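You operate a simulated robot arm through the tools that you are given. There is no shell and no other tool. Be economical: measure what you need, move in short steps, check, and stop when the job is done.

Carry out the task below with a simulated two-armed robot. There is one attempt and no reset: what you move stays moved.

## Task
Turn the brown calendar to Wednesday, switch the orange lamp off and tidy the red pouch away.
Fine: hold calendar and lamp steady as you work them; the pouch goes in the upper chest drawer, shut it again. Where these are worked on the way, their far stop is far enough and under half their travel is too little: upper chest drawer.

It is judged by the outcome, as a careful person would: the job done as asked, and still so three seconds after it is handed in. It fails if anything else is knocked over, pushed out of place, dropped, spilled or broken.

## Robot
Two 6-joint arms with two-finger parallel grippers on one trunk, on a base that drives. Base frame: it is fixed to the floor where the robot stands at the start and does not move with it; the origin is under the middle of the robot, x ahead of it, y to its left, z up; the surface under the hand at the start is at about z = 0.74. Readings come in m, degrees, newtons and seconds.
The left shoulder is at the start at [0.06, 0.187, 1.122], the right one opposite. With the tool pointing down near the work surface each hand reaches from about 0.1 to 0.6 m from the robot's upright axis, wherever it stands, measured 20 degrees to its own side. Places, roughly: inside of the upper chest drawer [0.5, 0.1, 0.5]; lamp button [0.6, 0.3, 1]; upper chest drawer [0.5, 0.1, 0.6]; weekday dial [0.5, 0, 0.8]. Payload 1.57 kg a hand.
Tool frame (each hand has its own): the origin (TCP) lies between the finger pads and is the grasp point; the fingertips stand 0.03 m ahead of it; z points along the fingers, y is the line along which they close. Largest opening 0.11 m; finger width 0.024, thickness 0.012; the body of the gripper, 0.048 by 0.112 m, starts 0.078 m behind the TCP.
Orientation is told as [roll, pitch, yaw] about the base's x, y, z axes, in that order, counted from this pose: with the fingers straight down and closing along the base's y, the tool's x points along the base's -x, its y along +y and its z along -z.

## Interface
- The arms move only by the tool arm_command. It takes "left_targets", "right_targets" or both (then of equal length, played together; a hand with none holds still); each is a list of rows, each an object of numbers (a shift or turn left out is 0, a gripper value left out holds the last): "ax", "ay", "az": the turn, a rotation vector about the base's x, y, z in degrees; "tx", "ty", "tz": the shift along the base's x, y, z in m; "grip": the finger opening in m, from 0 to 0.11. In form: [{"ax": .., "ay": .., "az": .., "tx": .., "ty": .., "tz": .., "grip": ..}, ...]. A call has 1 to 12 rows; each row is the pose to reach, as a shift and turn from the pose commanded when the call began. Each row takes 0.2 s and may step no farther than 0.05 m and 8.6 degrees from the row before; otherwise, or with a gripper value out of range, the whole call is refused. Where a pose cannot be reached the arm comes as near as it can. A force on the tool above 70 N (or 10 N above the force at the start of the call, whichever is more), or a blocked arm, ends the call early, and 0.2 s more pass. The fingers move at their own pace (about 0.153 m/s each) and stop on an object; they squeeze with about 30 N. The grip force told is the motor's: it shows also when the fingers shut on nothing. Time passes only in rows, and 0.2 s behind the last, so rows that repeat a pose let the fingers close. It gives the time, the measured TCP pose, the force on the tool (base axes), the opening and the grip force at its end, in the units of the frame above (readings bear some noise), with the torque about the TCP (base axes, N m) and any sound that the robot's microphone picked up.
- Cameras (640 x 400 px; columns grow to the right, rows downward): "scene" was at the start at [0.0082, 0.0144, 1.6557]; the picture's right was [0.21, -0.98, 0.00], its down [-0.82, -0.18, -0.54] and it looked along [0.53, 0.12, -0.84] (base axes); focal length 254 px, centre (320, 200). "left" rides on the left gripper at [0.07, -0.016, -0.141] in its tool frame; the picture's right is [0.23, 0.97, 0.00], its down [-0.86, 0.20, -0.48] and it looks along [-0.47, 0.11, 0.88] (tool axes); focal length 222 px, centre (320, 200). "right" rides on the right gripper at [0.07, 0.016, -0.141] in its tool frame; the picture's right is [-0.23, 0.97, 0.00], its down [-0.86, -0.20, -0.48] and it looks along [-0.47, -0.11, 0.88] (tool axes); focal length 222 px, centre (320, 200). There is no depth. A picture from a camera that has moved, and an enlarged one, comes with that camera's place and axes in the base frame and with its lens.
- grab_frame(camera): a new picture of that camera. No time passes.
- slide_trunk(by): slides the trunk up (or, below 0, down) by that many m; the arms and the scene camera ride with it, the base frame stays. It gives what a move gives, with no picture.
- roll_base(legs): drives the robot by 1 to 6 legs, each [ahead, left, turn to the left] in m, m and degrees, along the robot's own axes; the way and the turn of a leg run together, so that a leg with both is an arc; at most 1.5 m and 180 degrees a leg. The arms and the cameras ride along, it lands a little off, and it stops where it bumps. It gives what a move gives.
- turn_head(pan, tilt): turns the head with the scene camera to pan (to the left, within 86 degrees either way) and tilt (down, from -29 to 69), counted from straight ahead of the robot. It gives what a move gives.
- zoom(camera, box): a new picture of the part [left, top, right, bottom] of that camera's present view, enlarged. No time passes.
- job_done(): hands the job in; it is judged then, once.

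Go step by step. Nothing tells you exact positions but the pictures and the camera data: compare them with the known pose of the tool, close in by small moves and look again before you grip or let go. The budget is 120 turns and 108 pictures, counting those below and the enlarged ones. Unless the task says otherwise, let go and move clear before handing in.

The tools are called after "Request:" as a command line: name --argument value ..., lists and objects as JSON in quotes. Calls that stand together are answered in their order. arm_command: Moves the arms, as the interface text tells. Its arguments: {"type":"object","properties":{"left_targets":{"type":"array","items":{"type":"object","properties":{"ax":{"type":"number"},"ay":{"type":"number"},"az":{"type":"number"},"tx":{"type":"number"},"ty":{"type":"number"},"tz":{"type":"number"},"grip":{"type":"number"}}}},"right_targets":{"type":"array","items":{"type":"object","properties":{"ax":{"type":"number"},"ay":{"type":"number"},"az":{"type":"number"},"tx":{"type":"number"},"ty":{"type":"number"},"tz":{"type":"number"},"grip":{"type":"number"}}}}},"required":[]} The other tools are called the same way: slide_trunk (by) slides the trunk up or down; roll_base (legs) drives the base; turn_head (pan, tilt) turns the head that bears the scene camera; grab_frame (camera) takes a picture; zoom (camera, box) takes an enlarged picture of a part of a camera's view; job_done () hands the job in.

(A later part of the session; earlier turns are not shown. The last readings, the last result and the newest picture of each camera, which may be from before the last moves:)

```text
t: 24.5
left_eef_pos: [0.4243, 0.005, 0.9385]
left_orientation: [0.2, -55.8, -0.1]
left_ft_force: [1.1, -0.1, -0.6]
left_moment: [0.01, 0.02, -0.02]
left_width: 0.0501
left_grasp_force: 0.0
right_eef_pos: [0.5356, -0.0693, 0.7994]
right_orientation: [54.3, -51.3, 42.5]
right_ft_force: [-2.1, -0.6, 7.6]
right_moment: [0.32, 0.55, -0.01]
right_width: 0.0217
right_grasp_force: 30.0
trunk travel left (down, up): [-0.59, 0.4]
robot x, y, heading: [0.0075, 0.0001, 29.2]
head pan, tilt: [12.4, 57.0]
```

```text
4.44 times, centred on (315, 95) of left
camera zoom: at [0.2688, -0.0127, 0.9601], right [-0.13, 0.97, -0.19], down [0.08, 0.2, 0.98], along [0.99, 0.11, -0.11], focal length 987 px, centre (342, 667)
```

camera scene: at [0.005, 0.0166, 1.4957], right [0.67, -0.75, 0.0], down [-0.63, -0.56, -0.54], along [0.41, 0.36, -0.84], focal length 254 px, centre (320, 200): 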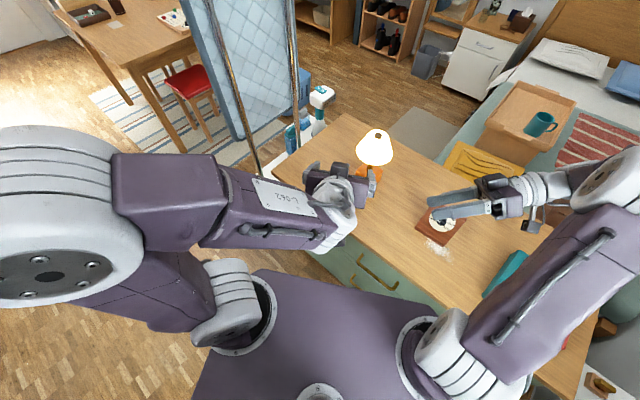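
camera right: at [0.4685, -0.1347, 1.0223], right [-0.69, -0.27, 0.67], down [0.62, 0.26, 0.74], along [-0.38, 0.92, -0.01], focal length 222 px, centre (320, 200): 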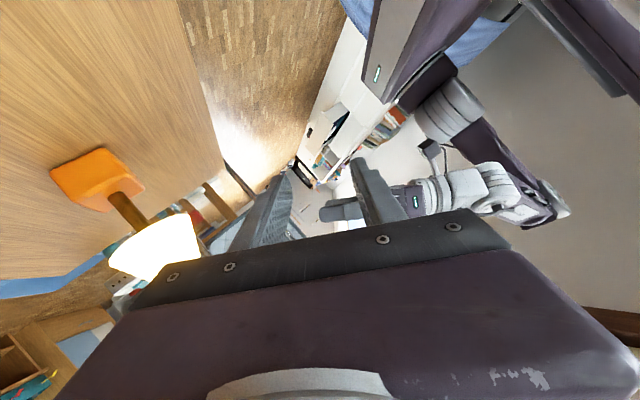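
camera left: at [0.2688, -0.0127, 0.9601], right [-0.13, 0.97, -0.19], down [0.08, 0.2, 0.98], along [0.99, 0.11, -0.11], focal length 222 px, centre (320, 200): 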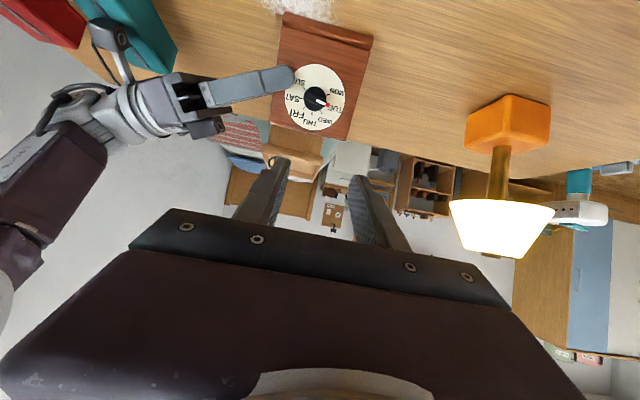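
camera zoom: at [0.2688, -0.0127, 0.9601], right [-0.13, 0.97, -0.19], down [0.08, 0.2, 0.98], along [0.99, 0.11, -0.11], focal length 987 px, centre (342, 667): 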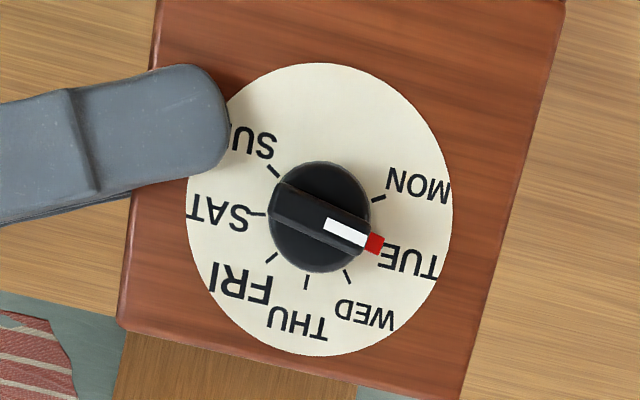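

Request:
arm_command --left_targets '[{"ax": -6.84, "ay": -0.25, "az": 4.35, "ty": -0.004, "tz": 0.0, "grip": 0.05}, {"ax": -13.7, "ay": -0.5, "az": 8.7, "ty": -0.008, "tz": 0.0}, {"ax": -20.5, "ay": -0.75, "az": 13.05, "ty": -0.012}, {"ax": -27.4, "ay": -1.0, "az": 17.4, "ty": -0.016}, {"ax": -34.2, "ay": -1.25, "az": 21.75, "ty": -0.019}, {"ax": -41.0, "ay": -1.5, "az": 26.1, "tx": 0.002, "ty": -0.019, "tz": -0.01}, {"ax": -47.9, "ay": -1.75, "az": 30.45, "tx": 0.004, "ty": -0.019, "tz": -0.02}, {"ax": -54.7, "ay": -2.0, "az": 34.8, "tx": 0.006, "ty": -0.019, "tz": -0.035}, {"ax": -61.6, "ay": -2.25, "az": 39.15, "tx": 0.009, "ty": -0.019, "tz": -0.05}, {"ax": -68.4, "ay": -2.5, "az": 43.5, "tx": 0.0117, "ty": -0.019, "tz": -0.0705}]'

Request:
grab_frame --camera "left"

```text
t: 26.7
left_eef_pos: [0.5643, -0.0773, 0.9609]
left_orientation: [-54.8, -8.5, 85.1]
left_ft_force: [0.7, -0.7, -0.1]
left_moment: [0.01, 0.0, 0.04]
left_width: 0.05
left_grasp_force: 0.1
left hand out of reach, approached as far as the arm can: row 3, 4, 5, 6, 7, 8, 9, 10
right_eef_pos: [0.5352, -0.0698, 0.7995]
right_orientation: [54.3, -51.4, 42.5]
right_ft_force: [1.3, -0.7, 11.8]
right_moment: [0.37, 0.52, 0.29]
right_width: 0.0217
right_grasp_force: 30.8
trunk travel left (down, up): [-0.59, 0.4]
robot x, y, heading: [0.0093, -0.0023, 29.4]
head pan, tilt: [12.4, 57.0]
```

```text
69 pictures are left
camera left: at [0.4524, -0.1509, 1.0437], right [-0.57, -0.06, -0.82], down [-0.43, 0.87, 0.24], along [0.7, 0.49, -0.52], focal length 222 px, centre (320, 200)
```

left: 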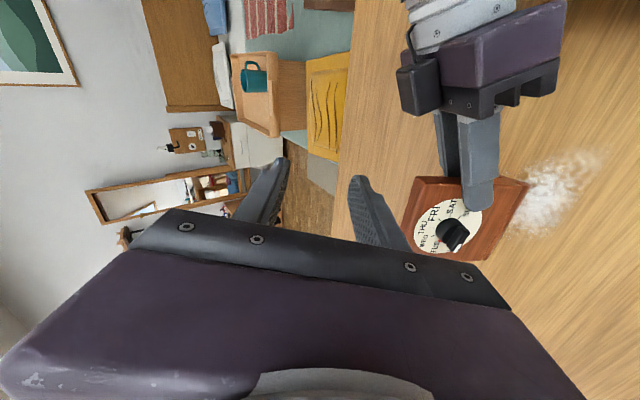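

Request:
arm_command --left_targets '[{"ax": 6.58, "az": -4.59, "tx": -0.014, "ty": 0.008, "tz": 0.0}, {"ax": 13.2, "az": -9.18, "tx": -0.028, "ty": 0.016, "tz": 0.0}, {"ax": 19.7, "az": -13.8, "tx": -0.042, "ty": 0.025, "tz": 0.0}, {"ax": 26.3, "az": -18.4, "tx": -0.056, "ty": 0.033, "tz": 0.0}, {"ax": 32.9, "az": -22.95, "tx": -0.07, "ty": 0.041, "tz": 0.0}, {"ax": 39.5, "az": -27.5, "tx": -0.084, "ty": 0.049, "tz": -0.005}, {"ax": 46.1, "az": -32.1, "tx": -0.098, "ty": 0.057, "tz": -0.01}, {"ax": 52.6, "az": -36.7, "tx": -0.112, "ty": 0.065, "tz": -0.015}, {"ax": 59.2, "az": -41.3, "tx": -0.126, "ty": 0.074, "tz": -0.02}, {"ax": 65.8, "az": -45.9, "tx": -0.14, "ty": 0.082, "tz": -0.022}]'

```text
t: 28.9
left_eef_pos: [0.4237, 0.0076, 0.9414]
left_orientation: [0.5, -55.9, -0.6]
left_ft_force: [0.4, 0.2, -0.3]
left_moment: [0.03, 0.02, 0.04]
left_width: 0.0499
left_grasp_force: 0.0
right_eef_pos: [0.5345, -0.0696, 0.8002]
right_orientation: [54.2, -51.4, 42.6]
right_ft_force: [1.1, -0.2, 11.1]
right_moment: [0.24, 0.45, -0.1]
right_width: 0.0214
right_grasp_force: 29.9
trunk travel left (down, up): [-0.59, 0.4]
robot x, y, heading: [0.0062, 0.0006, 29.5]
head pan, tilt: [12.4, 57.0]
```

Request:
arm_command --left_targets '[{"ax": 6.6, "az": -4.5}, {"ax": 13.3, "az": -8.9}, {"ax": 19.9, "az": -13.4}, {"ax": 26.5, "az": -17.9}, {"ax": 33.2, "az": -22.4}, {"ax": 39.8, "az": -26.8}]'

```text
t: 30.3
left_eef_pos: [0.4234, 0.0076, 0.9407]
left_orientation: [48.2, -33.5, -63.5]
left_ft_force: [0.0, -0.9, 0.4]
left_moment: [0.02, -0.02, -0.02]
left_width: 0.0499
left_grasp_force: 0.1
right_eef_pos: [0.5338, -0.0694, 0.7993]
right_orientation: [54.2, -51.4, 42.5]
right_ft_force: [0.0, 0.0, 10.4]
right_moment: [0.18, 0.5, 0.01]
right_width: 0.0216
right_grasp_force: 29.6
trunk travel left (down, up): [-0.59, 0.4]
robot x, y, heading: [0.0051, 0.0031, 29.4]
head pan, tilt: [12.4, 57.0]
```

Request:
arm_command --left_targets '[{"ax": 6.14, "ay": -0.4, "az": -3.9, "ty": -0.003, "grip": 0.04}, {"ax": 12.3, "ay": -0.8, "az": -7.8, "ty": -0.006}, {"ax": 18.4, "ay": -1.2, "az": -11.7, "ty": -0.01}, {"ax": 24.6, "ay": -1.6, "az": -15.7, "tx": 0.003, "ty": -0.014, "tz": -0.015}, {"ax": 30.7, "ay": -2.0, "az": -19.6, "tx": 0.006, "ty": -0.017, "tz": -0.035}, {"ax": 36.9, "ay": -2.4, "az": -23.5, "tx": 0.01, "ty": -0.02, "tz": -0.055}, {"ax": 43.0, "ay": -2.8, "az": -27.4, "tx": 0.0126, "ty": -0.0214, "tz": -0.0727}]'

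Request:
grab_frame --camera "left"

```text
t: 31.9
left_eef_pos: [0.4368, -0.0147, 0.8675]
left_orientation: [59.0, 7.9, -94.8]
left_ft_force: [-1.2, 1.6, -0.4]
left_moment: [0.0, -0.01, -0.02]
left_width: 0.0402
left_grasp_force: 0.0
right_eef_pos: [0.5346, -0.0694, 0.7998]
right_orientation: [54.2, -51.4, 42.5]
right_ft_force: [-0.9, -0.4, 7.9]
right_moment: [0.18, 0.5, 0.07]
right_width: 0.0217
right_grasp_force: 29.5
trunk travel left (down, up): [-0.59, 0.4]
robot x, y, heading: [0.001, 0.0018, 29.2]
head pan, tilt: [12.4, 57.0]
```

```text
68 pictures are left
camera left: at [0.3133, 0.0569, 0.9358], right [0.51, 0.07, 0.86], down [-0.38, -0.88, 0.3], along [0.77, -0.48, -0.42], focal length 222 px, centre (320, 200)
```

left: 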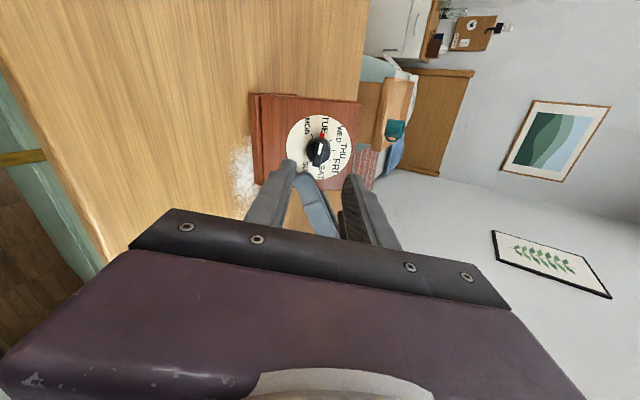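

Request:
zoom --camera "left" --box '[240, 85, 400, 215]'

```text
3.08 times, centred on (320, 150) of left
camera zoom: at [0.3133, 0.0569, 0.9358], right [0.51, 0.07, 0.86], down [-0.38, -0.88, 0.3], along [0.77, -0.48, -0.42], focal length 684 px, centre (320, 354)
```

zoom: 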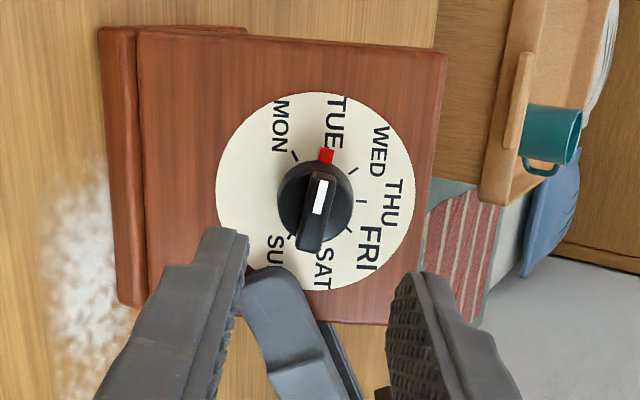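

Request:
arm_command --left_targets '[{"tx": 0.02, "tz": -0.012}, {"tx": 0.04, "tz": -0.024}, {"tx": 0.0575, "tz": -0.0345}]'

Request:
zoom --camera "left" --box '[240, 85, 400, 215]'

```text
t: 32.7
left_eef_pos: [0.4952, -0.0139, 0.8336]
left_orientation: [58.8, 7.9, -94.7]
left_ft_force: [0.9, -0.3, -0.1]
left_moment: [0.0, 0.0, 0.0]
left_width: 0.0402
left_grasp_force: 0.0
right_eef_pos: [0.535, -0.0694, 0.7981]
right_orientation: [54.2, -51.4, 42.5]
right_ft_force: [-0.6, 0.9, 7.4]
right_moment: [0.17, 0.52, 0.13]
right_width: 0.0214
right_grasp_force: 30.5
trunk travel left (down, up): [-0.59, 0.4]
robot x, y, heading: [0.0051, 0.0012, 29.3]
head pan, tilt: [12.4, 57.0]
```

```text
3.08 times, centred on (320, 150) of left
camera zoom: at [0.3715, 0.0566, 0.9019], right [0.51, 0.07, 0.86], down [-0.38, -0.88, 0.3], along [0.77, -0.48, -0.42], focal length 684 px, centre (320, 354)
```

zoom: 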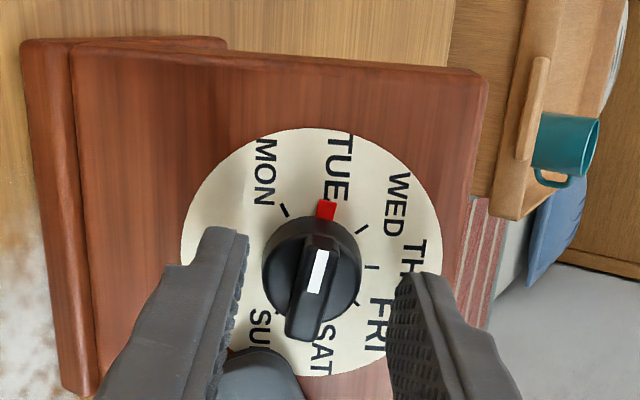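

Request:
arm_command --left_targets '[{"grip": 0.02}, {"grip": 0.005}, {"grip": 0.0}, {"grip": 0.0}]'

Request:
zoom --camera "left" --box '[240, 85, 400, 215]'

```text
t: 33.7
left_eef_pos: [0.4945, -0.0139, 0.8322]
left_orientation: [58.7, 8.0, -94.6]
left_ft_force: [-2.9, 2.4, -13.8]
left_moment: [0.12, 0.43, 0.18]
left_width: 0.0256
left_grasp_force: 29.8
right_eef_pos: [0.5352, -0.0693, 0.7988]
right_orientation: [54.4, -51.4, 42.4]
right_ft_force: [1.8, -3.3, 15.9]
right_moment: [0.72, 0.51, -0.26]
right_width: 0.0217
right_grasp_force: 30.0
trunk travel left (down, up): [-0.59, 0.4]
robot x, y, heading: [0.0029, 0.0016, 29.5]
head pan, tilt: [12.4, 57.0]
```

```text
3.08 times, centred on (320, 150) of left
camera zoom: at [0.3713, 0.0568, 0.9008], right [0.51, 0.07, 0.85], down [-0.38, -0.88, 0.3], along [0.77, -0.48, -0.42], focal length 684 px, centre (320, 354)
```

zoom: 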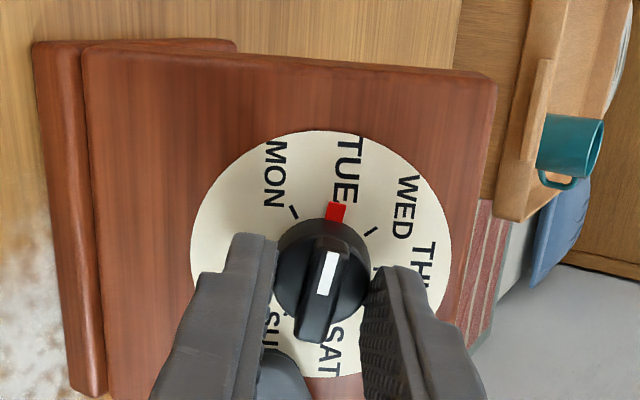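

Request:
arm_command --left_targets '[{"tx": -0.0008, "tz": -0.0013, "grip": 0.0}]'

```text
t: 34.1
left_eef_pos: [0.4944, -0.0142, 0.8331]
left_orientation: [58.8, 7.8, -94.8]
left_ft_force: [-1.8, 4.1, -13.4]
left_moment: [0.17, 0.46, 0.25]
left_width: 0.0256
left_grasp_force: 30.1
right_eef_pos: [0.5369, -0.0698, 0.7992]
right_orientation: [54.3, -51.4, 42.5]
right_ft_force: [3.7, -3.3, 18.8]
right_moment: [0.72, 0.39, -0.22]
right_width: 0.0212
right_grasp_force: 30.3
trunk travel left (down, up): [-0.59, 0.4]
robot x, y, heading: [0.0091, 0.0027, 29.2]
head pan, tilt: [12.4, 57.0]
```

Request:
arm_command --left_targets '[{"ax": 5.7, "az": -3.43}, {"ax": 11.4, "az": -6.87}, {"ax": 17.1, "az": -10.3}, {"ax": 22.9, "az": -13.7}, {"ax": 28.6, "az": -17.2}, {"ax": 34.3, "az": -20.6}, {"ax": 34.3, "az": -20.6}]'

Request:
grab_frame --camera "left"

```text
t: 35.7
left_eef_pos: [0.4942, -0.0139, 0.8311]
left_orientation: [47.6, 40.5, -120.8]
left_ft_force: [1.8, 8.6, -14.4]
left_moment: [0.26, 0.18, 0.46]
left_width: 0.0256
left_grasp_force: 30.1
right_eef_pos: [0.536, -0.0703, 0.7992]
right_orientation: [54.4, -51.5, 42.5]
right_ft_force: [-0.6, -7.7, 19.9]
right_moment: [0.84, 0.63, 0.01]
right_width: 0.0216
right_grasp_force: 29.9
trunk travel left (down, up): [-0.59, 0.4]
robot x, y, heading: [0.0061, 0.0002, 29.5]
head pan, tilt: [12.4, 57.0]
```

```text
64 pictures are left
camera left: at [0.3943, 0.0438, 0.9405], right [0.41, -0.59, 0.69], down [-0.68, -0.71, -0.2], along [0.61, -0.39, -0.69], focal length 222 px, centre (320, 200)
```

left: 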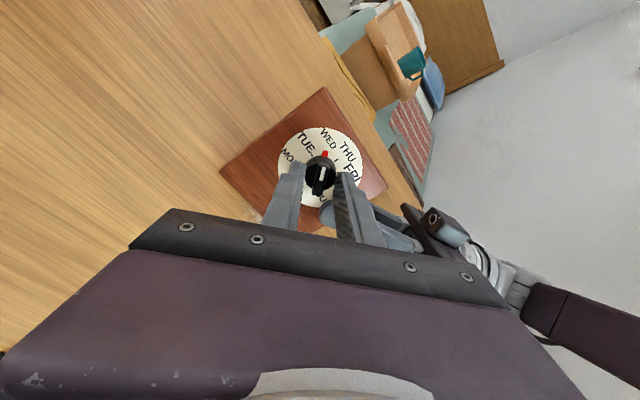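

Request:
zoom --camera "left" --box '[260, 110, 380, 220]'

```text
3.64 times, centred on (320, 165) of left
camera zoom: at [0.3943, 0.0438, 0.9405], right [0.41, -0.59, 0.69], down [-0.68, -0.71, -0.2], along [0.61, -0.39, -0.69], focal length 808 px, centre (320, 327)
```

zoom: 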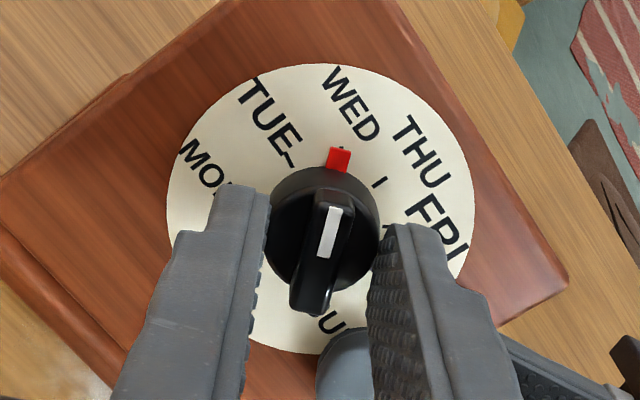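

Request:
arm_command --left_targets '[{"grip": 0.04}, {"grip": 0.04}, {"tx": -0.03, "tz": 0.018}, {"tx": -0.06, "tz": 0.036}, {"tx": -0.08, "tz": 0.06}]'

Request:
zoom --camera "left" --box '[260, 70, 380, 180]'

```text
t: 36.9
left_eef_pos: [0.4113, -0.0154, 0.8936]
left_orientation: [47.6, 40.4, -120.7]
left_ft_force: [0.2, 0.3, 0.8]
left_moment: [0.05, 0.01, 0.05]
left_width: 0.0399
left_grasp_force: 0.1
right_eef_pos: [0.5344, -0.0686, 0.8]
right_orientation: [54.1, -51.4, 42.5]
right_ft_force: [1.6, -0.1, 9.9]
right_moment: [-0.06, 0.4, -0.03]
right_width: 0.0215
right_grasp_force: 29.6
trunk travel left (down, up): [-0.59, 0.4]
robot x, y, heading: [0.0023, -0.0005, 29.3]
head pan, tilt: [12.4, 57.0]
```

```text
3.64 times, centred on (320, 125) of left
camera zoom: at [0.3121, 0.044, 1.0018], right [0.41, -0.59, 0.7], down [-0.68, -0.71, -0.2], along [0.61, -0.39, -0.69], focal length 808 px, centre (320, 473)
```

zoom: 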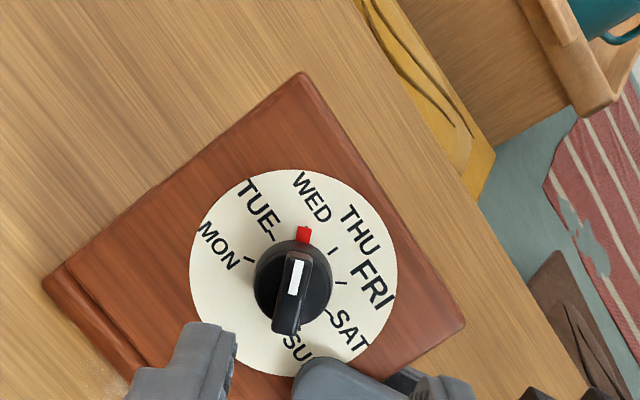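

Red pointer and white mark are now at WED. I'll release the calendar and bring the left hand toward the lamp to hold its stem.

Request:
arm_command --right_targets '[{"grip": 0.05}, {"grip": 0.05}, {"tx": 0.01, "ty": -0.04, "tz": 0.016, "grip": 0.05}, {"tx": 0.019, "ty": -0.08, "tz": 0.032}, {"tx": 0.0, "ty": -0.09, "tz": 0.075}, {"tx": -0.03, "ty": -0.1, "tz": 0.11}, {"tx": -0.06, "ty": -0.11, "tz": 0.145}, {"tx": -0.09, "ty": -0.12, "tz": 0.18}, {"tx": -0.1, "ty": -0.12, "tz": 0.22}]' --left_targets '[{"ax": -7.28, "ay": -1.17, "az": 2.99, "ty": 0.015, "tz": 0.01}, {"ax": -14.57, "ay": -2.34, "az": 5.99, "ty": 0.03, "tz": 0.02}, {"ax": -21.85, "ay": -3.52, "az": 8.98, "ty": 0.045, "tz": 0.03}, {"ax": -29.1, "ay": -4.69, "az": 11.98, "ty": 0.06, "tz": 0.04}, {"ax": -36.4, "ay": -5.86, "az": 14.97, "tx": -0.005, "ty": 0.075, "tz": 0.045}, {"ax": -43.7, "ay": -7.03, "az": 17.97, "tx": -0.01, "ty": 0.09, "tz": 0.045}, {"ax": -51.0, "ay": -8.2, "az": 20.96, "tx": -0.015, "ty": 0.105, "tz": 0.045}, {"ax": -58.3, "ay": -9.4, "az": 23.96, "tx": -0.02, "ty": 0.12, "tz": 0.045}, {"ax": -65.5, "ay": -10.55, "az": 26.95, "tx": -0.02, "ty": 0.135, "tz": 0.045}]'

```text
t: 38.9
left_eef_pos: [0.3983, 0.1165, 0.9356]
left_orientation: [71.8, -21.3, -85.2]
left_ft_force: [-0.1, -0.3, -0.3]
left_moment: [-0.01, 0.01, 0.0]
left_width: 0.0401
left_grasp_force: 0.0
left hand out of reach, approached as far as the arm can: row 8, 9
right_eef_pos: [0.4349, -0.1879, 1.0185]
right_orientation: [54.1, -51.3, 42.7]
right_ft_force: [-0.1, -0.1, 0.4]
right_moment: [-0.03, -0.07, 0.0]
right_width: 0.0502
right_grasp_force: 0.1
trunk travel left (down, up): [-0.59, 0.4]
robot x, y, heading: [0.006, 0.0006, 29.6]
head pan, tilt: [12.4, 57.0]
```

Request:
slide_trunk --by 0.16

Request:
grab_frame --camera "left"

```text
t: 40.7
left_eef_pos: [0.4005, 0.1178, 1.0959]
left_orientation: [71.8, -21.1, -85.2]
left_ft_force: [0.1, -0.2, 0.9]
left_moment: [-0.03, -0.02, 0.01]
left_width: 0.0401
left_grasp_force: 0.1
right_eef_pos: [0.4347, -0.1905, 1.1773]
right_orientation: [54.1, -51.3, 42.5]
right_ft_force: [0.7, -0.2, -0.1]
right_moment: [0.01, 0.02, -0.01]
right_width: 0.0501
right_grasp_force: 0.1
trunk travel left (down, up): [-0.75, 0.24]
robot x, y, heading: [0.0079, 0.0002, 29.3]
head pan, tilt: [12.4, 57.0]
```

```text
61 pictures are left
camera left: at [0.2551, 0.1798, 1.0965], right [0.26, 0.57, 0.78], down [-0.33, -0.71, 0.62], along [0.91, -0.42, 0.01], focal length 222 px, centre (320, 200)
```

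left: 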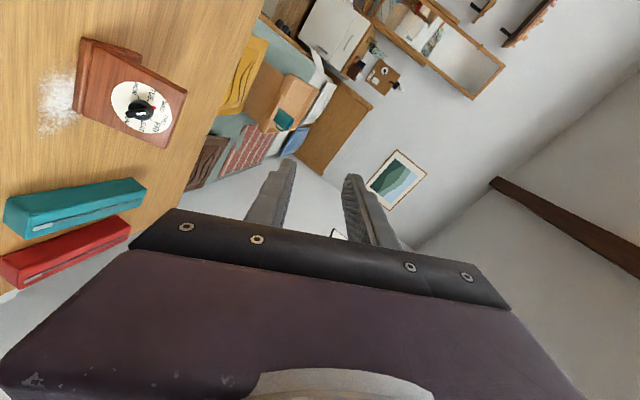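

Request:
arm_command --left_targets '[{"ax": -7.31, "ay": -1.2, "az": 2.93, "ty": 0.015, "tz": -0.01, "grip": 0.05}, {"ax": -14.6, "ay": -2.4, "az": 5.87, "ty": 0.03, "tz": -0.02}, {"ax": -21.9, "ay": -3.6, "az": 8.8, "ty": 0.045, "tz": -0.03}, {"ax": -29.2, "ay": -4.8, "az": 11.7, "ty": 0.06, "tz": -0.045}, {"ax": -36.6, "ay": -6.0, "az": 14.7, "ty": 0.075, "tz": -0.06}, {"ax": -43.9, "ay": -7.2, "az": 17.6, "ty": 0.09, "tz": -0.08}, {"ax": -51.2, "ay": -8.4, "az": 20.5, "tx": 0.005, "ty": 0.105, "tz": -0.1}, {"ax": -58.5, "ay": -9.6, "az": 23.5, "tx": 0.01, "ty": 0.12, "tz": -0.12}, {"ax": -65.8, "ay": -10.8, "az": 26.4, "tx": 0.02, "ty": 0.132, "tz": -0.146}]'

Request:
grab_frame --camera "left"

```text
t: 42.7
left_eef_pos: [0.4916, 0.2244, 0.9635]
left_orientation: [39.9, -76.0, -28.2]
left_ft_force: [0.7, 1.3, -0.3]
left_moment: [0.02, 0.01, -0.03]
left_width: 0.0501
left_grasp_force: 0.0
left hand out of reach, approached as far as the arm can: row 1, 2, 3, 4, 5, 6, 7, 8, 9
right_eef_pos: [0.4368, -0.1881, 1.177]
right_orientation: [54.2, -51.3, 42.5]
right_ft_force: [0.5, -1.5, -0.1]
right_moment: [0.0, -0.01, 0.04]
right_width: 0.0501
right_grasp_force: 0.0
trunk travel left (down, up): [-0.75, 0.24]
robot x, y, heading: [0.0061, 0.0014, 29.5]
head pan, tilt: [12.4, 57.0]
```

```text
60 pictures are left
camera left: at [0.3436, 0.1864, 0.9193], right [-0.23, 0.97, -0.07], down [-0.31, -0.01, 0.95], along [0.92, 0.24, 0.3], focal length 222 px, centre (320, 200)
```

left: 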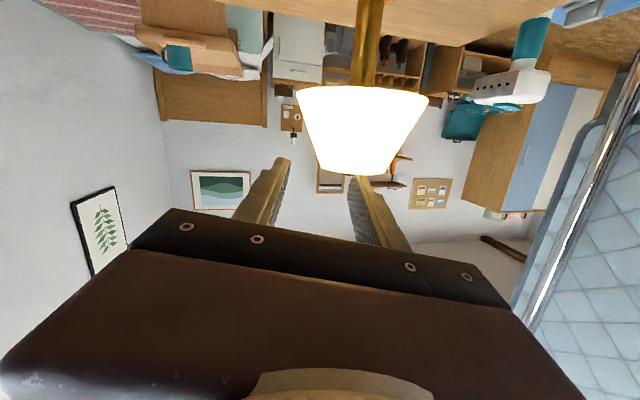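

Request:
roll_base --legs '[[-0.15, 0, 0]]'

Request:
grab_frame --camera "scene"

```text
t: 44.1
left_eef_pos: [0.3603, 0.1503, 0.9628]
left_orientation: [40.2, -75.8, -28.6]
left_ft_force: [0.1, 0.7, 0.4]
left_moment: [0.01, 0.01, 0.01]
left_width: 0.0501
left_grasp_force: 0.0
right_eef_pos: [0.3059, -0.2627, 1.1768]
right_orientation: [54.3, -51.4, 42.5]
right_ft_force: [0.5, -1.0, 0.2]
right_moment: [0.01, 0.05, 0.0]
right_width: 0.05
right_grasp_force: 0.1
trunk travel left (down, up): [-0.75, 0.24]
robot x, y, heading: [-0.1267, -0.0719, 29.2]
head pan, tilt: [12.4, 57.0]
```

```text
59 pictures are left
camera scene: at [-0.123, -0.0556, 1.6557], right [0.67, -0.75, 0.0], down [-0.63, -0.56, -0.54], along [0.41, 0.36, -0.84], focal length 254 px, centre (320, 200)
```

scene: 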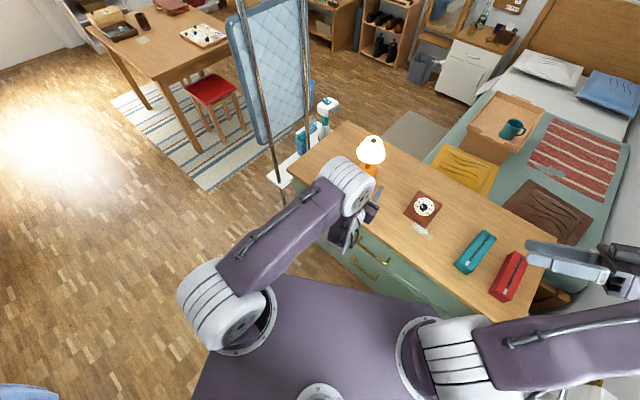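

Request:
arm_command --left_targets '[{"tx": 0.005, "ty": 0.03, "tz": -0.03, "ax": -2.8, "ay": -1.1, "az": 3.1}, {"tx": 0.01, "ty": 0.06, "tz": -0.06, "ax": -5.7, "ay": -2.2, "az": 6.1}, {"tx": 0.025, "ty": 0.08, "tz": -0.095, "ax": -8.5, "ay": -3.3, "az": 9.2}, {"tx": 0.055, "ty": 0.088, "tz": -0.111, "ax": -8.5, "ay": -3.3, "az": 9.2}, {"tx": 0.085, "ty": 0.09, "tz": -0.111, "ax": -8.5, "ay": -3.3, "az": 9.2}]'

Request:
grab_frame --camera "left"

```text
t: 45.3
left_eef_pos: [0.454, 0.2365, 0.8486]
left_orientation: [2.3, -80.0, 17.8]
left_ft_force: [-0.7, 0.0, 0.7]
left_moment: [-0.02, 0.0, 0.03]
left_width: 0.05
left_grasp_force: 0.1
left hand out of reach, approached as far as the arm can: row 1, 2, 3, 4, 5
right_eef_pos: [0.3064, -0.263, 1.1772]
right_orientation: [54.3, -51.3, 42.5]
right_ft_force: [0.0, 0.3, 0.3]
right_moment: [-0.04, 0.0, 0.01]
right_width: 0.0503
right_grasp_force: 0.1
trunk travel left (down, up): [-0.75, 0.24]
robot x, y, heading: [-0.1261, -0.0727, 29.3]
head pan, tilt: [12.4, 57.0]
```

```text
58 pictures are left
camera left: at [0.3177, 0.1685, 0.805], right [-0.37, 0.9, -0.22], down [-0.37, 0.07, 0.93], along [0.85, 0.43, 0.31], focal length 222 px, centre (320, 200)
```

left: 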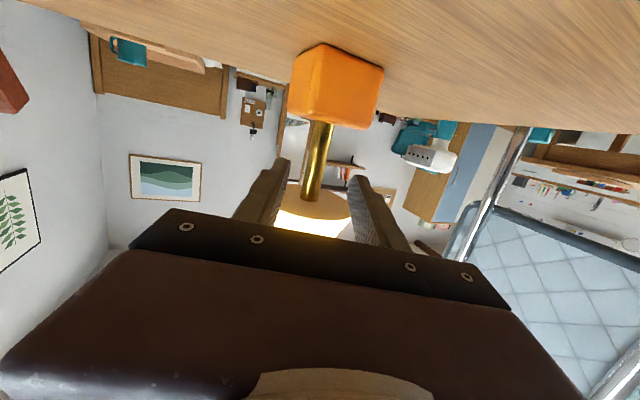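

Request:
arm_command --left_targets '[{"tx": 0.033, "ty": 0.012, "tz": -0.006}, {"tx": 0.066, "ty": 0.024, "tz": -0.012}, {"tx": 0.098, "ty": 0.036, "tz": -0.018}]'

Request:
grab_frame --camera "left"

```text
t: 46.1
left_eef_pos: [0.4986, 0.2615, 0.8674]
left_orientation: [-0.1, -80.0, 20.0]
left_ft_force: [0.1, -0.2, -0.4]
left_moment: [-0.03, 0.01, -0.03]
left_width: 0.0499
left_grasp_force: 0.0
left hand out of reach, approached as far as the arm can: row 1, 2, 3
right_eef_pos: [0.3046, -0.2626, 1.1776]
right_orientation: [54.2, -51.3, 42.5]
right_ft_force: [0.3, -0.3, 0.4]
right_moment: [0.0, -0.01, 0.01]
right_width: 0.0501
right_grasp_force: 0.0
trunk travel left (down, up): [-0.75, 0.24]
robot x, y, heading: [-0.1247, -0.0717, 29.5]
head pan, tilt: [12.4, 57.0]
```

```text
57 pictures are left
camera left: at [0.3628, 0.1947, 0.8241], right [-0.37, 0.9, -0.22], down [-0.37, 0.08, 0.93], along [0.85, 0.42, 0.31], focal length 222 px, centre (320, 200)
```

left: 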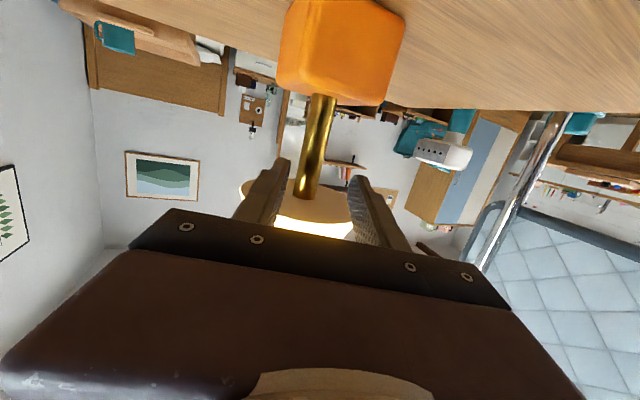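

Request:
slide_trunk --by -0.03

Request:
arm_command --left_targets '[{"tx": -0.02, "ty": -0.007, "tz": 0.0}, {"tx": -0.04, "ty": -0.014, "tz": 0.02}, {"tx": -0.05, "ty": -0.02, "tz": 0.05}, {"tx": -0.05, "ty": -0.02, "tz": 0.09}]'

Request:
slide_trunk --by -0.09

Request:
grab_frame --camera "left"

```text
t: 46.8
left_eef_pos: [0.4991, 0.2608, 0.8385]
left_orientation: [0.0, -80.0, 19.9]
left_ft_force: [-0.3, 0.5, 0.6]
left_moment: [-0.03, 0.0, 0.0]
left_width: 0.0504
left_grasp_force: 0.1
right_eef_pos: [0.3042, -0.2633, 1.1479]
right_orientation: [54.2, -51.4, 42.4]
right_ft_force: [0.2, -0.5, -0.2]
right_moment: [0.03, 0.01, 0.01]
right_width: 0.0502
right_grasp_force: 0.1
trunk travel left (down, up): [-0.72, 0.27]
robot x, y, heading: [-0.1235, -0.0748, 29.3]
head pan, tilt: [12.4, 57.0]
```

```text
t: 47.8
left_eef_pos: [0.4671, 0.2454, 0.9316]
left_orientation: [9.4, -79.9, 10.7]
left_ft_force: [-0.8, 0.3, 0.2]
left_moment: [-0.02, 0.03, 0.01]
left_width: 0.05
left_grasp_force: 0.0
left hand out of reach, approached as far as the arm can: row 2, 3, 4
right_eef_pos: [0.3034, -0.2633, 1.1474]
right_orientation: [54.1, -51.3, 42.5]
right_ft_force: [0.0, 1.0, -0.3]
right_moment: [0.0, -0.04, 0.0]
right_width: 0.0503
right_grasp_force: 0.0
trunk travel left (down, up): [-0.72, 0.27]
robot x, y, heading: [-0.1239, -0.076, 29.5]
head pan, tilt: [12.4, 57.0]
```

```text
t: 49.1
left_eef_pos: [0.4683, 0.2465, 0.8415]
left_orientation: [9.1, -80.0, 10.9]
left_ft_force: [0.2, -0.2, -0.1]
left_moment: [0.01, 0.01, 0.01]
left_width: 0.0502
left_grasp_force: 0.0
right_eef_pos: [0.3048, -0.2615, 1.0568]
right_orientation: [54.1, -51.3, 42.5]
right_ft_force: [-0.3, 0.1, 0.3]
right_moment: [0.0, -0.01, 0.01]
right_width: 0.0501
right_grasp_force: 0.1
trunk travel left (down, up): [-0.63, 0.36]
robot x, y, heading: [-0.1249, -0.0716, 29.5]
head pan, tilt: [12.4, 57.0]
```

```text
56 pictures are left
camera left: at [0.3314, 0.1801, 0.7971], right [-0.37, 0.91, -0.2], down [-0.36, 0.05, 0.93], along [0.86, 0.42, 0.31], focal length 222 px, centre (320, 200)
```

left: 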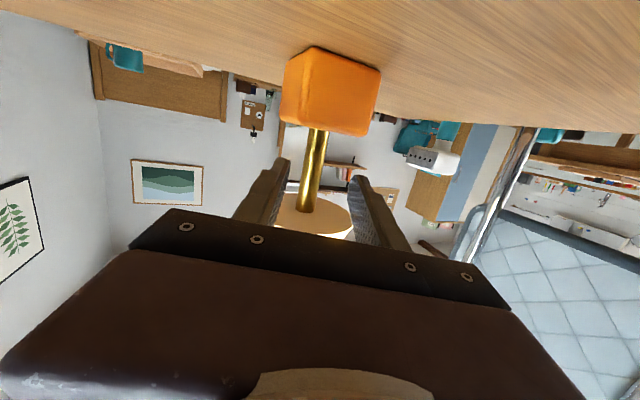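

Request:
arm_command --left_targets '[{"tx": 0.03, "ty": 0.007, "tz": -0.003}, {"tx": 0.06, "ty": 0.015, "tz": -0.006}, {"tx": 0.087, "ty": 0.024, "tz": -0.009}]'

Request:
grab_frame --camera "left"

```text
t: 49.9
left_eef_pos: [0.5455, 0.2656, 0.8318]
left_orientation: [9.1, -79.7, 10.8]
left_ft_force: [-0.7, -0.4, 0.4]
left_moment: [0.02, 0.0, 0.04]
left_width: 0.0501
left_grasp_force: 0.0
left hand out of reach, approached as far as the arm can: row 3
right_eef_pos: [0.3056, -0.2627, 1.0578]
right_orientation: [54.2, -51.3, 42.6]
right_ft_force: [-0.4, 0.0, -0.9]
right_moment: [0.0, -0.02, 0.02]
right_width: 0.05
right_grasp_force: 0.0
trunk travel left (down, up): [-0.63, 0.36]
robot x, y, heading: [-0.1236, -0.0751, 29.2]
head pan, tilt: [12.4, 57.0]
```

```text
55 pictures are left
camera left: at [0.4088, 0.2009, 0.7888], right [-0.37, 0.91, -0.2], down [-0.36, 0.05, 0.93], along [0.86, 0.42, 0.31], focal length 222 px, centre (320, 200)
```

left: 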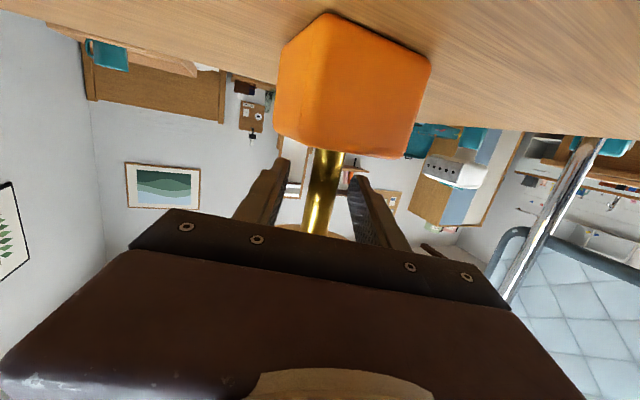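

Request:
arm_command --left_targets '[{"grip": 0.028}, {"grip": 0.022}, {"grip": 0.022}]'

Request:
grab_frame --camera "left"

```text
t: 50.7
left_eef_pos: [0.5458, 0.2673, 0.8325]
left_orientation: [9.0, -79.8, 11.1]
left_ft_force: [-1.4, 1.4, 0.2]
left_moment: [0.02, -0.02, -0.01]
left_width: 0.0231
left_grasp_force: 0.1
right_eef_pos: [0.3049, -0.2632, 1.0583]
right_orientation: [54.2, -51.2, 42.6]
right_ft_force: [-0.1, -1.2, -0.4]
right_moment: [0.03, 0.01, -0.01]
right_width: 0.0501
right_grasp_force: 0.0
trunk travel left (down, up): [-0.63, 0.36]
robot x, y, heading: [-0.1234, -0.0694, 29.6]
head pan, tilt: [12.4, 57.0]
```

```text
54 pictures are left
camera left: at [0.4091, 0.201, 0.7894], right [-0.37, 0.91, -0.2], down [-0.36, 0.05, 0.93], along [0.86, 0.42, 0.31], focal length 222 px, centre (320, 200)
```

left: 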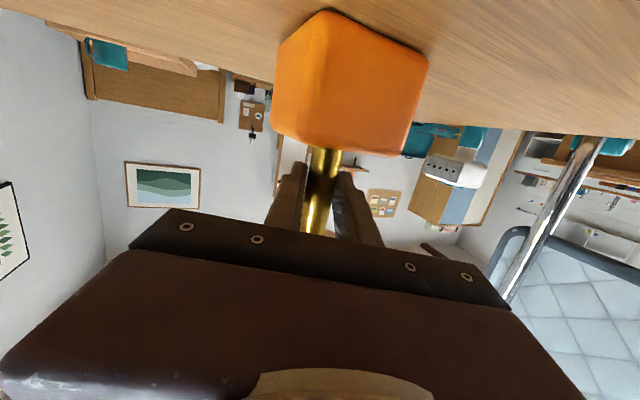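

Request:
arm_command --left_targets '[{"grip": 0.015}, {"grip": 0.0}, {"grip": 0.0}]'

Request:
grab_frame --camera "scene"

```text
t: 51.5
left_eef_pos: [0.5469, 0.2661, 0.8348]
left_orientation: [9.0, -80.0, 10.8]
left_ft_force: [2.2, -2.5, 0.8]
left_moment: [-0.41, -0.4, -0.03]
left_width: 0.0216
left_grasp_force: 29.6
right_eef_pos: [0.3042, -0.2638, 1.0579]
right_orientation: [54.2, -51.4, 42.5]
right_ft_force: [-0.2, -0.4, 0.1]
right_moment: [-0.01, -0.01, 0.0]
right_width: 0.05
right_grasp_force: 0.1
trunk travel left (down, up): [-0.63, 0.36]
robot x, y, heading: [-0.1261, -0.0732, 29.5]
head pan, tilt: [12.4, 57.0]
```

```text
53 pictures are left
camera scene: at [-0.125, -0.0572, 1.5357], right [0.67, -0.75, 0.0], down [-0.63, -0.56, -0.55], along [0.41, 0.36, -0.84], focal length 254 px, centre (320, 200)
```

scene: 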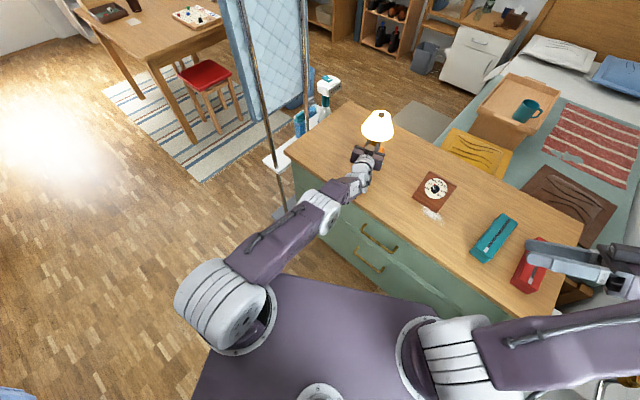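

Request:
arm_command --right_targets '[{"tx": 0.005, "ty": 0.035, "tz": 0.02, "ax": -2.5, "ay": -3.15, "az": -5.56, "grip": 0.0}, {"tx": 0.01, "ty": 0.07, "tz": 0.04, "ax": -5, "ay": -6.3, "az": -11.1}, {"tx": 0.02, "ty": 0.11, "tz": 0.06, "ax": -7.5, "ay": -9.45, "az": -16.7}, {"tx": 0.03, "ty": 0.15, "tz": 0.08, "ax": -10, "ay": -12.6, "az": -22.2}, {"tx": 0.045, "ty": 0.19, "tz": 0.09, "ax": -12.5, "ay": -15.75, "az": -27.8}, {"tx": 0.06, "ty": 0.23, "tz": 0.09, "ax": -15, "ay": -18.9, "az": -33.4}, {"tx": 0.07, "ty": 0.27, "tz": 0.09, "ax": -17.5, "ay": -22, "az": -38.9}, {"tx": 0.08, "ty": 0.31, "tz": 0.09, "ax": -20, "ay": -25.2, "az": -44.5}, {"tx": 0.09, "ty": 0.35, "tz": 0.08, "ax": -20, "ay": -25.2, "az": -44.5}, {"tx": 0.096, "ty": 0.384, "tz": 0.07, "ax": -20, "ay": -25.2, "az": -44.5}]'

Request:
grab_frame --camera "right"

Request:
grab_frame --camera "scene"

```text
t: 53.7
left_eef_pos: [0.5455, 0.2678, 0.8333]
left_orientation: [8.9, -79.9, 11.2]
left_ft_force: [0.6, 1.5, 3.7]
left_moment: [-0.23, -0.39, 0.04]
left_width: 0.0216
left_grasp_force: 29.6
right_eef_pos: [0.4015, 0.1232, 1.1284]
right_orientation: [-0.1, -56.8, 42.1]
right_ft_force: [0.7, -1.0, 1.6]
right_moment: [-0.04, -0.03, -0.02]
right_width: 0.0
right_grasp_force: 21.2
trunk travel left (down, up): [-0.63, 0.36]
robot x, y, heading: [-0.1221, -0.0761, 29.3]
head pan, tilt: [12.4, 57.0]
```

```text
52 pictures are left
camera right: at [0.2734, 0.03, 1.1478], right [-0.56, 0.81, 0.19], down [0.18, -0.1, 0.98], along [0.81, 0.58, -0.09], focal length 222 px, centre (320, 200)
```

right: 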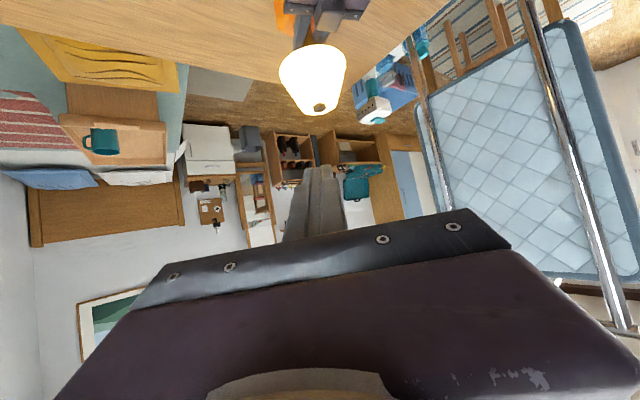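

```text
51 pictures are left
camera scene: at [-0.1258, -0.0558, 1.5357], right [0.67, -0.75, 0.0], down [-0.63, -0.56, -0.55], along [0.41, 0.36, -0.84], focal length 254 px, centre (320, 200)
```

scene: 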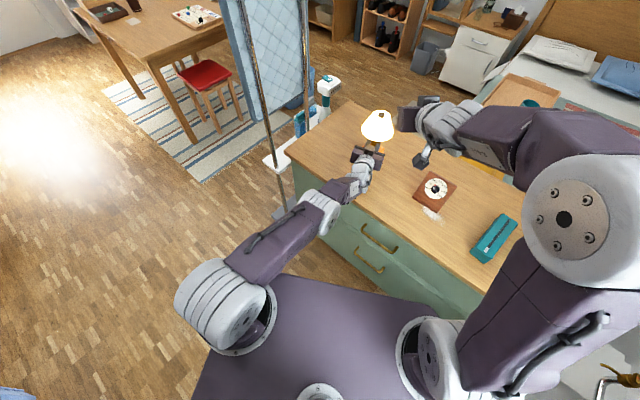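

Request:
zoom --camera "scene" --box '[345, 90, 425, 160]'

Request:
zoom --camera "right" --box '[260, 20, 380, 130]'

```text
5.71 times, centred on (385, 125) of scene
camera zoom: at [-0.1258, -0.0558, 1.5357], right [0.67, -0.75, 0.0], down [-0.63, -0.56, -0.55], along [0.41, 0.36, -0.84], focal length 1454 px, centre (-51, 629)
```

zoom: 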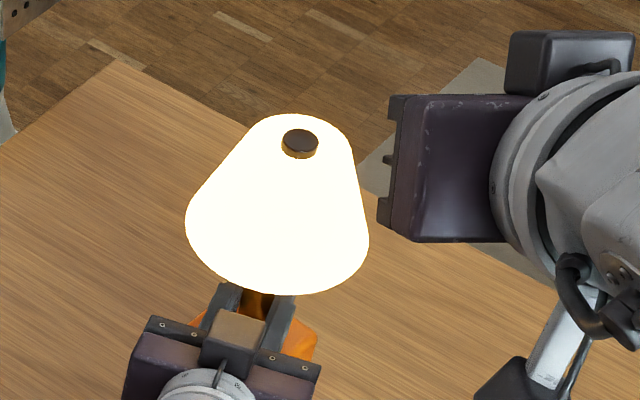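

```text
3.64 times, centred on (320, 75) of right
camera zoom: at [0.2734, 0.03, 1.1478], right [-0.56, 0.81, 0.19], down [0.18, -0.1, 0.98], along [0.81, 0.58, -0.09], focal length 808 px, centre (320, 654)
```

zoom: 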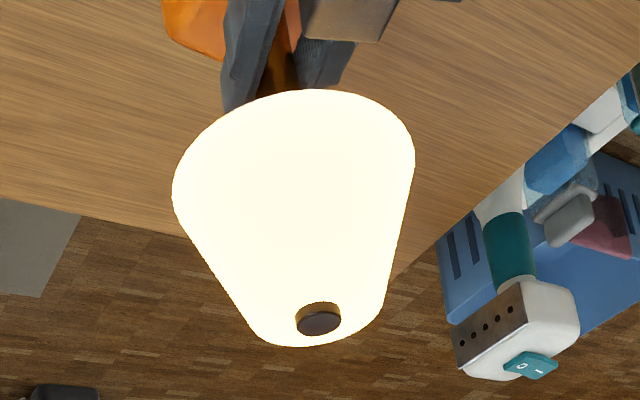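

Request:
arm_command --right_targets '[{"tx": 0.03, "ty": 0.029, "tz": -0.01}, {"tx": 0.06, "ty": 0.058, "tz": -0.035}, {"tx": 0.09, "ty": 0.087, "tz": -0.06}, {"tx": 0.115, "ty": 0.11, "tz": -0.085}, {"tx": 0.1315, "ty": 0.1265, "tz": -0.11}]'

Request:
zoom --camera "right" --box '[240, 70, 400, 230]'

Request:
zoom --camera "scene" --box '[345, 90, 425, 160]'

```text
t: 54.9
left_eef_pos: [0.5464, 0.2661, 0.8341]
left_orientation: [8.8, -80.0, 11.1]
left_ft_force: [3.4, 0.5, 3.1]
left_moment: [-0.28, -0.5, 0.1]
left_width: 0.0215
left_grasp_force: 30.6
right_eef_pos: [0.5205, 0.2419, 1.0291]
right_orientation: [3.2, -57.1, 38.7]
right_ft_force: [-0.2, -0.1, -0.4]
right_moment: [-0.05, -0.02, 0.09]
right_width: 0.0
right_grasp_force: 21.7
right hand out of reach, approached as far as the arm can: row 4, 5
trunk travel left (down, up): [-0.63, 0.36]
robot x, y, heading: [-0.1248, -0.0717, 29.5]
head pan, tilt: [12.4, 57.0]
```

```text
2.50 times, centred on (320, 150) of right
camera zoom: at [0.3922, 0.1504, 1.0479], right [-0.55, 0.81, 0.22], down [0.2, -0.13, 0.97], along [0.81, 0.57, -0.09], focal length 555 px, centre (320, 325)
```

zoom: 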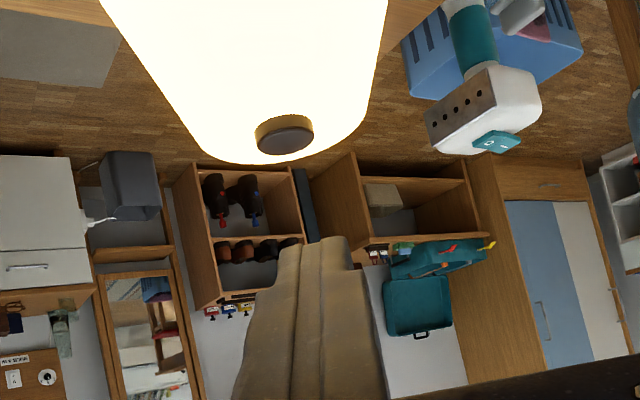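

```text
5.71 times, centred on (385, 125) of scene
camera zoom: at [-0.1252, -0.0559, 1.5358], right [0.67, -0.75, 0.0], down [-0.63, -0.56, -0.54], along [0.41, 0.36, -0.84], focal length 1454 px, centre (-51, 629)
```

zoom: 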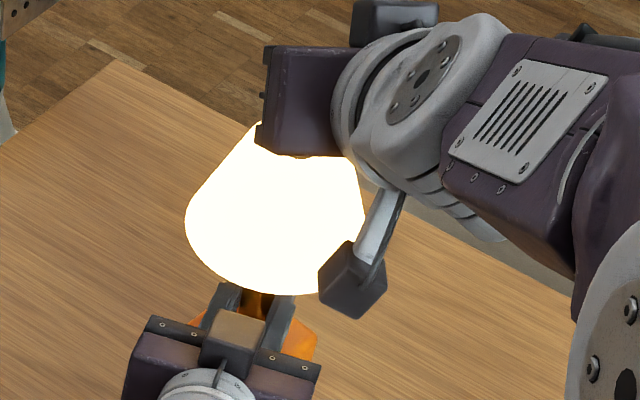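

Request:
arm_command --right_targets '[{"tx": 0.005, "ty": 0.003, "tz": -0.015}, {"tx": 0.012, "ty": 0.008, "tz": -0.028}, {"tx": 0.012, "ty": 0.008, "tz": -0.034}]'

Request:
zoom --camera "right" --box '[240, 70, 400, 230]'

```text
t: 55.7
left_eef_pos: [0.5455, 0.267, 0.8342]
left_orientation: [9.0, -79.9, 11.1]
left_ft_force: [0.5, 0.3, 3.0]
left_moment: [-0.27, -0.39, 0.03]
left_width: 0.0217
left_grasp_force: 30.4
right_eef_pos: [0.5339, 0.2488, 0.9967]
right_orientation: [-0.1, -56.9, 41.9]
right_ft_force: [-0.1, 0.4, 0.7]
right_moment: [0.02, 0.01, -0.04]
right_width: 0.0
right_grasp_force: 21.3
trunk travel left (down, up): [-0.63, 0.36]
robot x, y, heading: [-0.1274, -0.0739, 29.3]
head pan, tilt: [12.4, 57.0]
```

```text
2.50 times, centred on (320, 150) of right
camera zoom: at [0.4063, 0.157, 1.0146], right [-0.56, 0.81, 0.19], down [0.18, -0.1, 0.98], along [0.81, 0.58, -0.09], focal length 555 px, centre (320, 325)
```

zoom: 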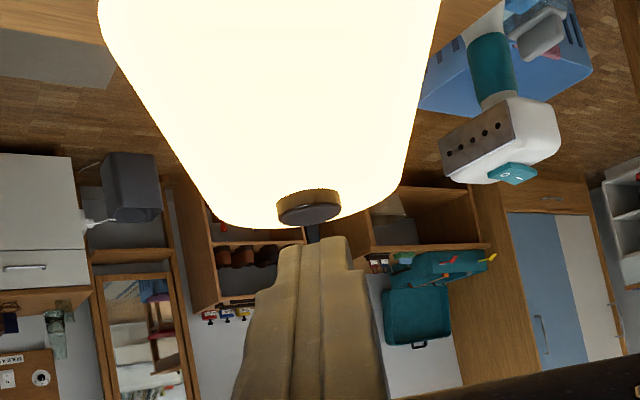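

Request:
arm_command --right_targets '[{"tx": 0.002, "ty": -0.003, "tz": -0.004}, {"tx": 0.002, "ty": -0.003, "tz": -0.008}, {"tx": 0.002, "ty": -0.003, "tz": -0.011}]'

Request:
zoom --camera "right" --box '[240, 70, 400, 230]'

```text
t: 56.5
left_eef_pos: [0.5457, 0.2663, 0.835]
left_orientation: [9.0, -79.9, 11.0]
left_ft_force: [1.0, 0.4, 3.8]
left_moment: [-0.29, -0.4, 0.03]
left_width: 0.0213
left_grasp_force: 30.1
right_eef_pos: [0.5343, 0.2472, 0.9919]
right_orientation: [0.3, -56.7, 42.0]
right_ft_force: [-0.4, 1.0, -0.6]
right_moment: [0.01, 0.03, -0.01]
right_width: 0.0
right_grasp_force: 21.5
right hand out of reach, approached as far as the arm can: row 1, 2, 3
trunk travel left (down, up): [-0.63, 0.36]
robot x, y, heading: [-0.1208, -0.0695, 29.3]
head pan, tilt: [12.4, 57.0]
```

```text
2.50 times, centred on (320, 150) of right
camera zoom: at [0.4069, 0.155, 1.0106], right [-0.56, 0.81, 0.19], down [0.19, -0.1, 0.98], along [0.81, 0.58, -0.09], focal length 555 px, centre (320, 325)
```

zoom: 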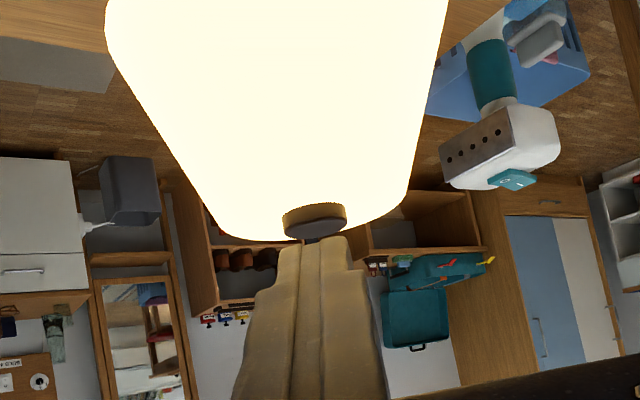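

Request:
arm_command --right_targets '[{"tx": -0.003, "ty": -0.002, "tz": -0.004}, {"tx": -0.003, "ty": -0.002, "tz": -0.008}, {"tx": -0.003, "ty": -0.002, "tz": -0.012}]'

Request:
zoom --camera "right" --box '[240, 70, 400, 230]'

```text
t: 57.3
left_eef_pos: [0.5453, 0.266, 0.8338]
left_orientation: [9.0, -79.9, 11.1]
left_ft_force: [0.9, 1.0, 4.1]
left_moment: [-0.33, -0.44, 0.07]
left_width: 0.0212
left_grasp_force: 29.7
right_eef_pos: [0.5312, 0.2479, 0.9874]
right_orientation: [0.7, -56.7, 42.0]
right_ft_force: [0.4, -0.1, 0.6]
right_moment: [-0.01, -0.02, 0.01]
right_width: 0.0002
right_grasp_force: 21.4
right hand out of reach, approached as far as the arm can: row 1, 2, 3
trunk travel left (down, up): [-0.63, 0.36]
robot x, y, heading: [-0.1291, -0.0676, 29.4]
head pan, tilt: [12.4, 57.0]
```

```text
2.50 times, centred on (320, 150) of right
camera zoom: at [0.4043, 0.1545, 1.0057], right [-0.57, 0.8, 0.2], down [0.19, -0.1, 0.98], along [0.8, 0.59, -0.09], focal length 555 px, centre (320, 325)
```

zoom: 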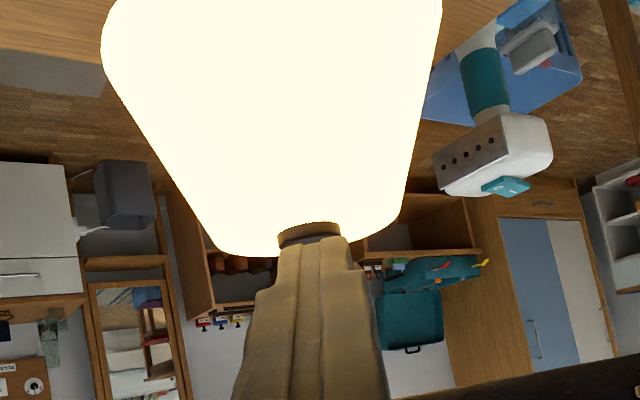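

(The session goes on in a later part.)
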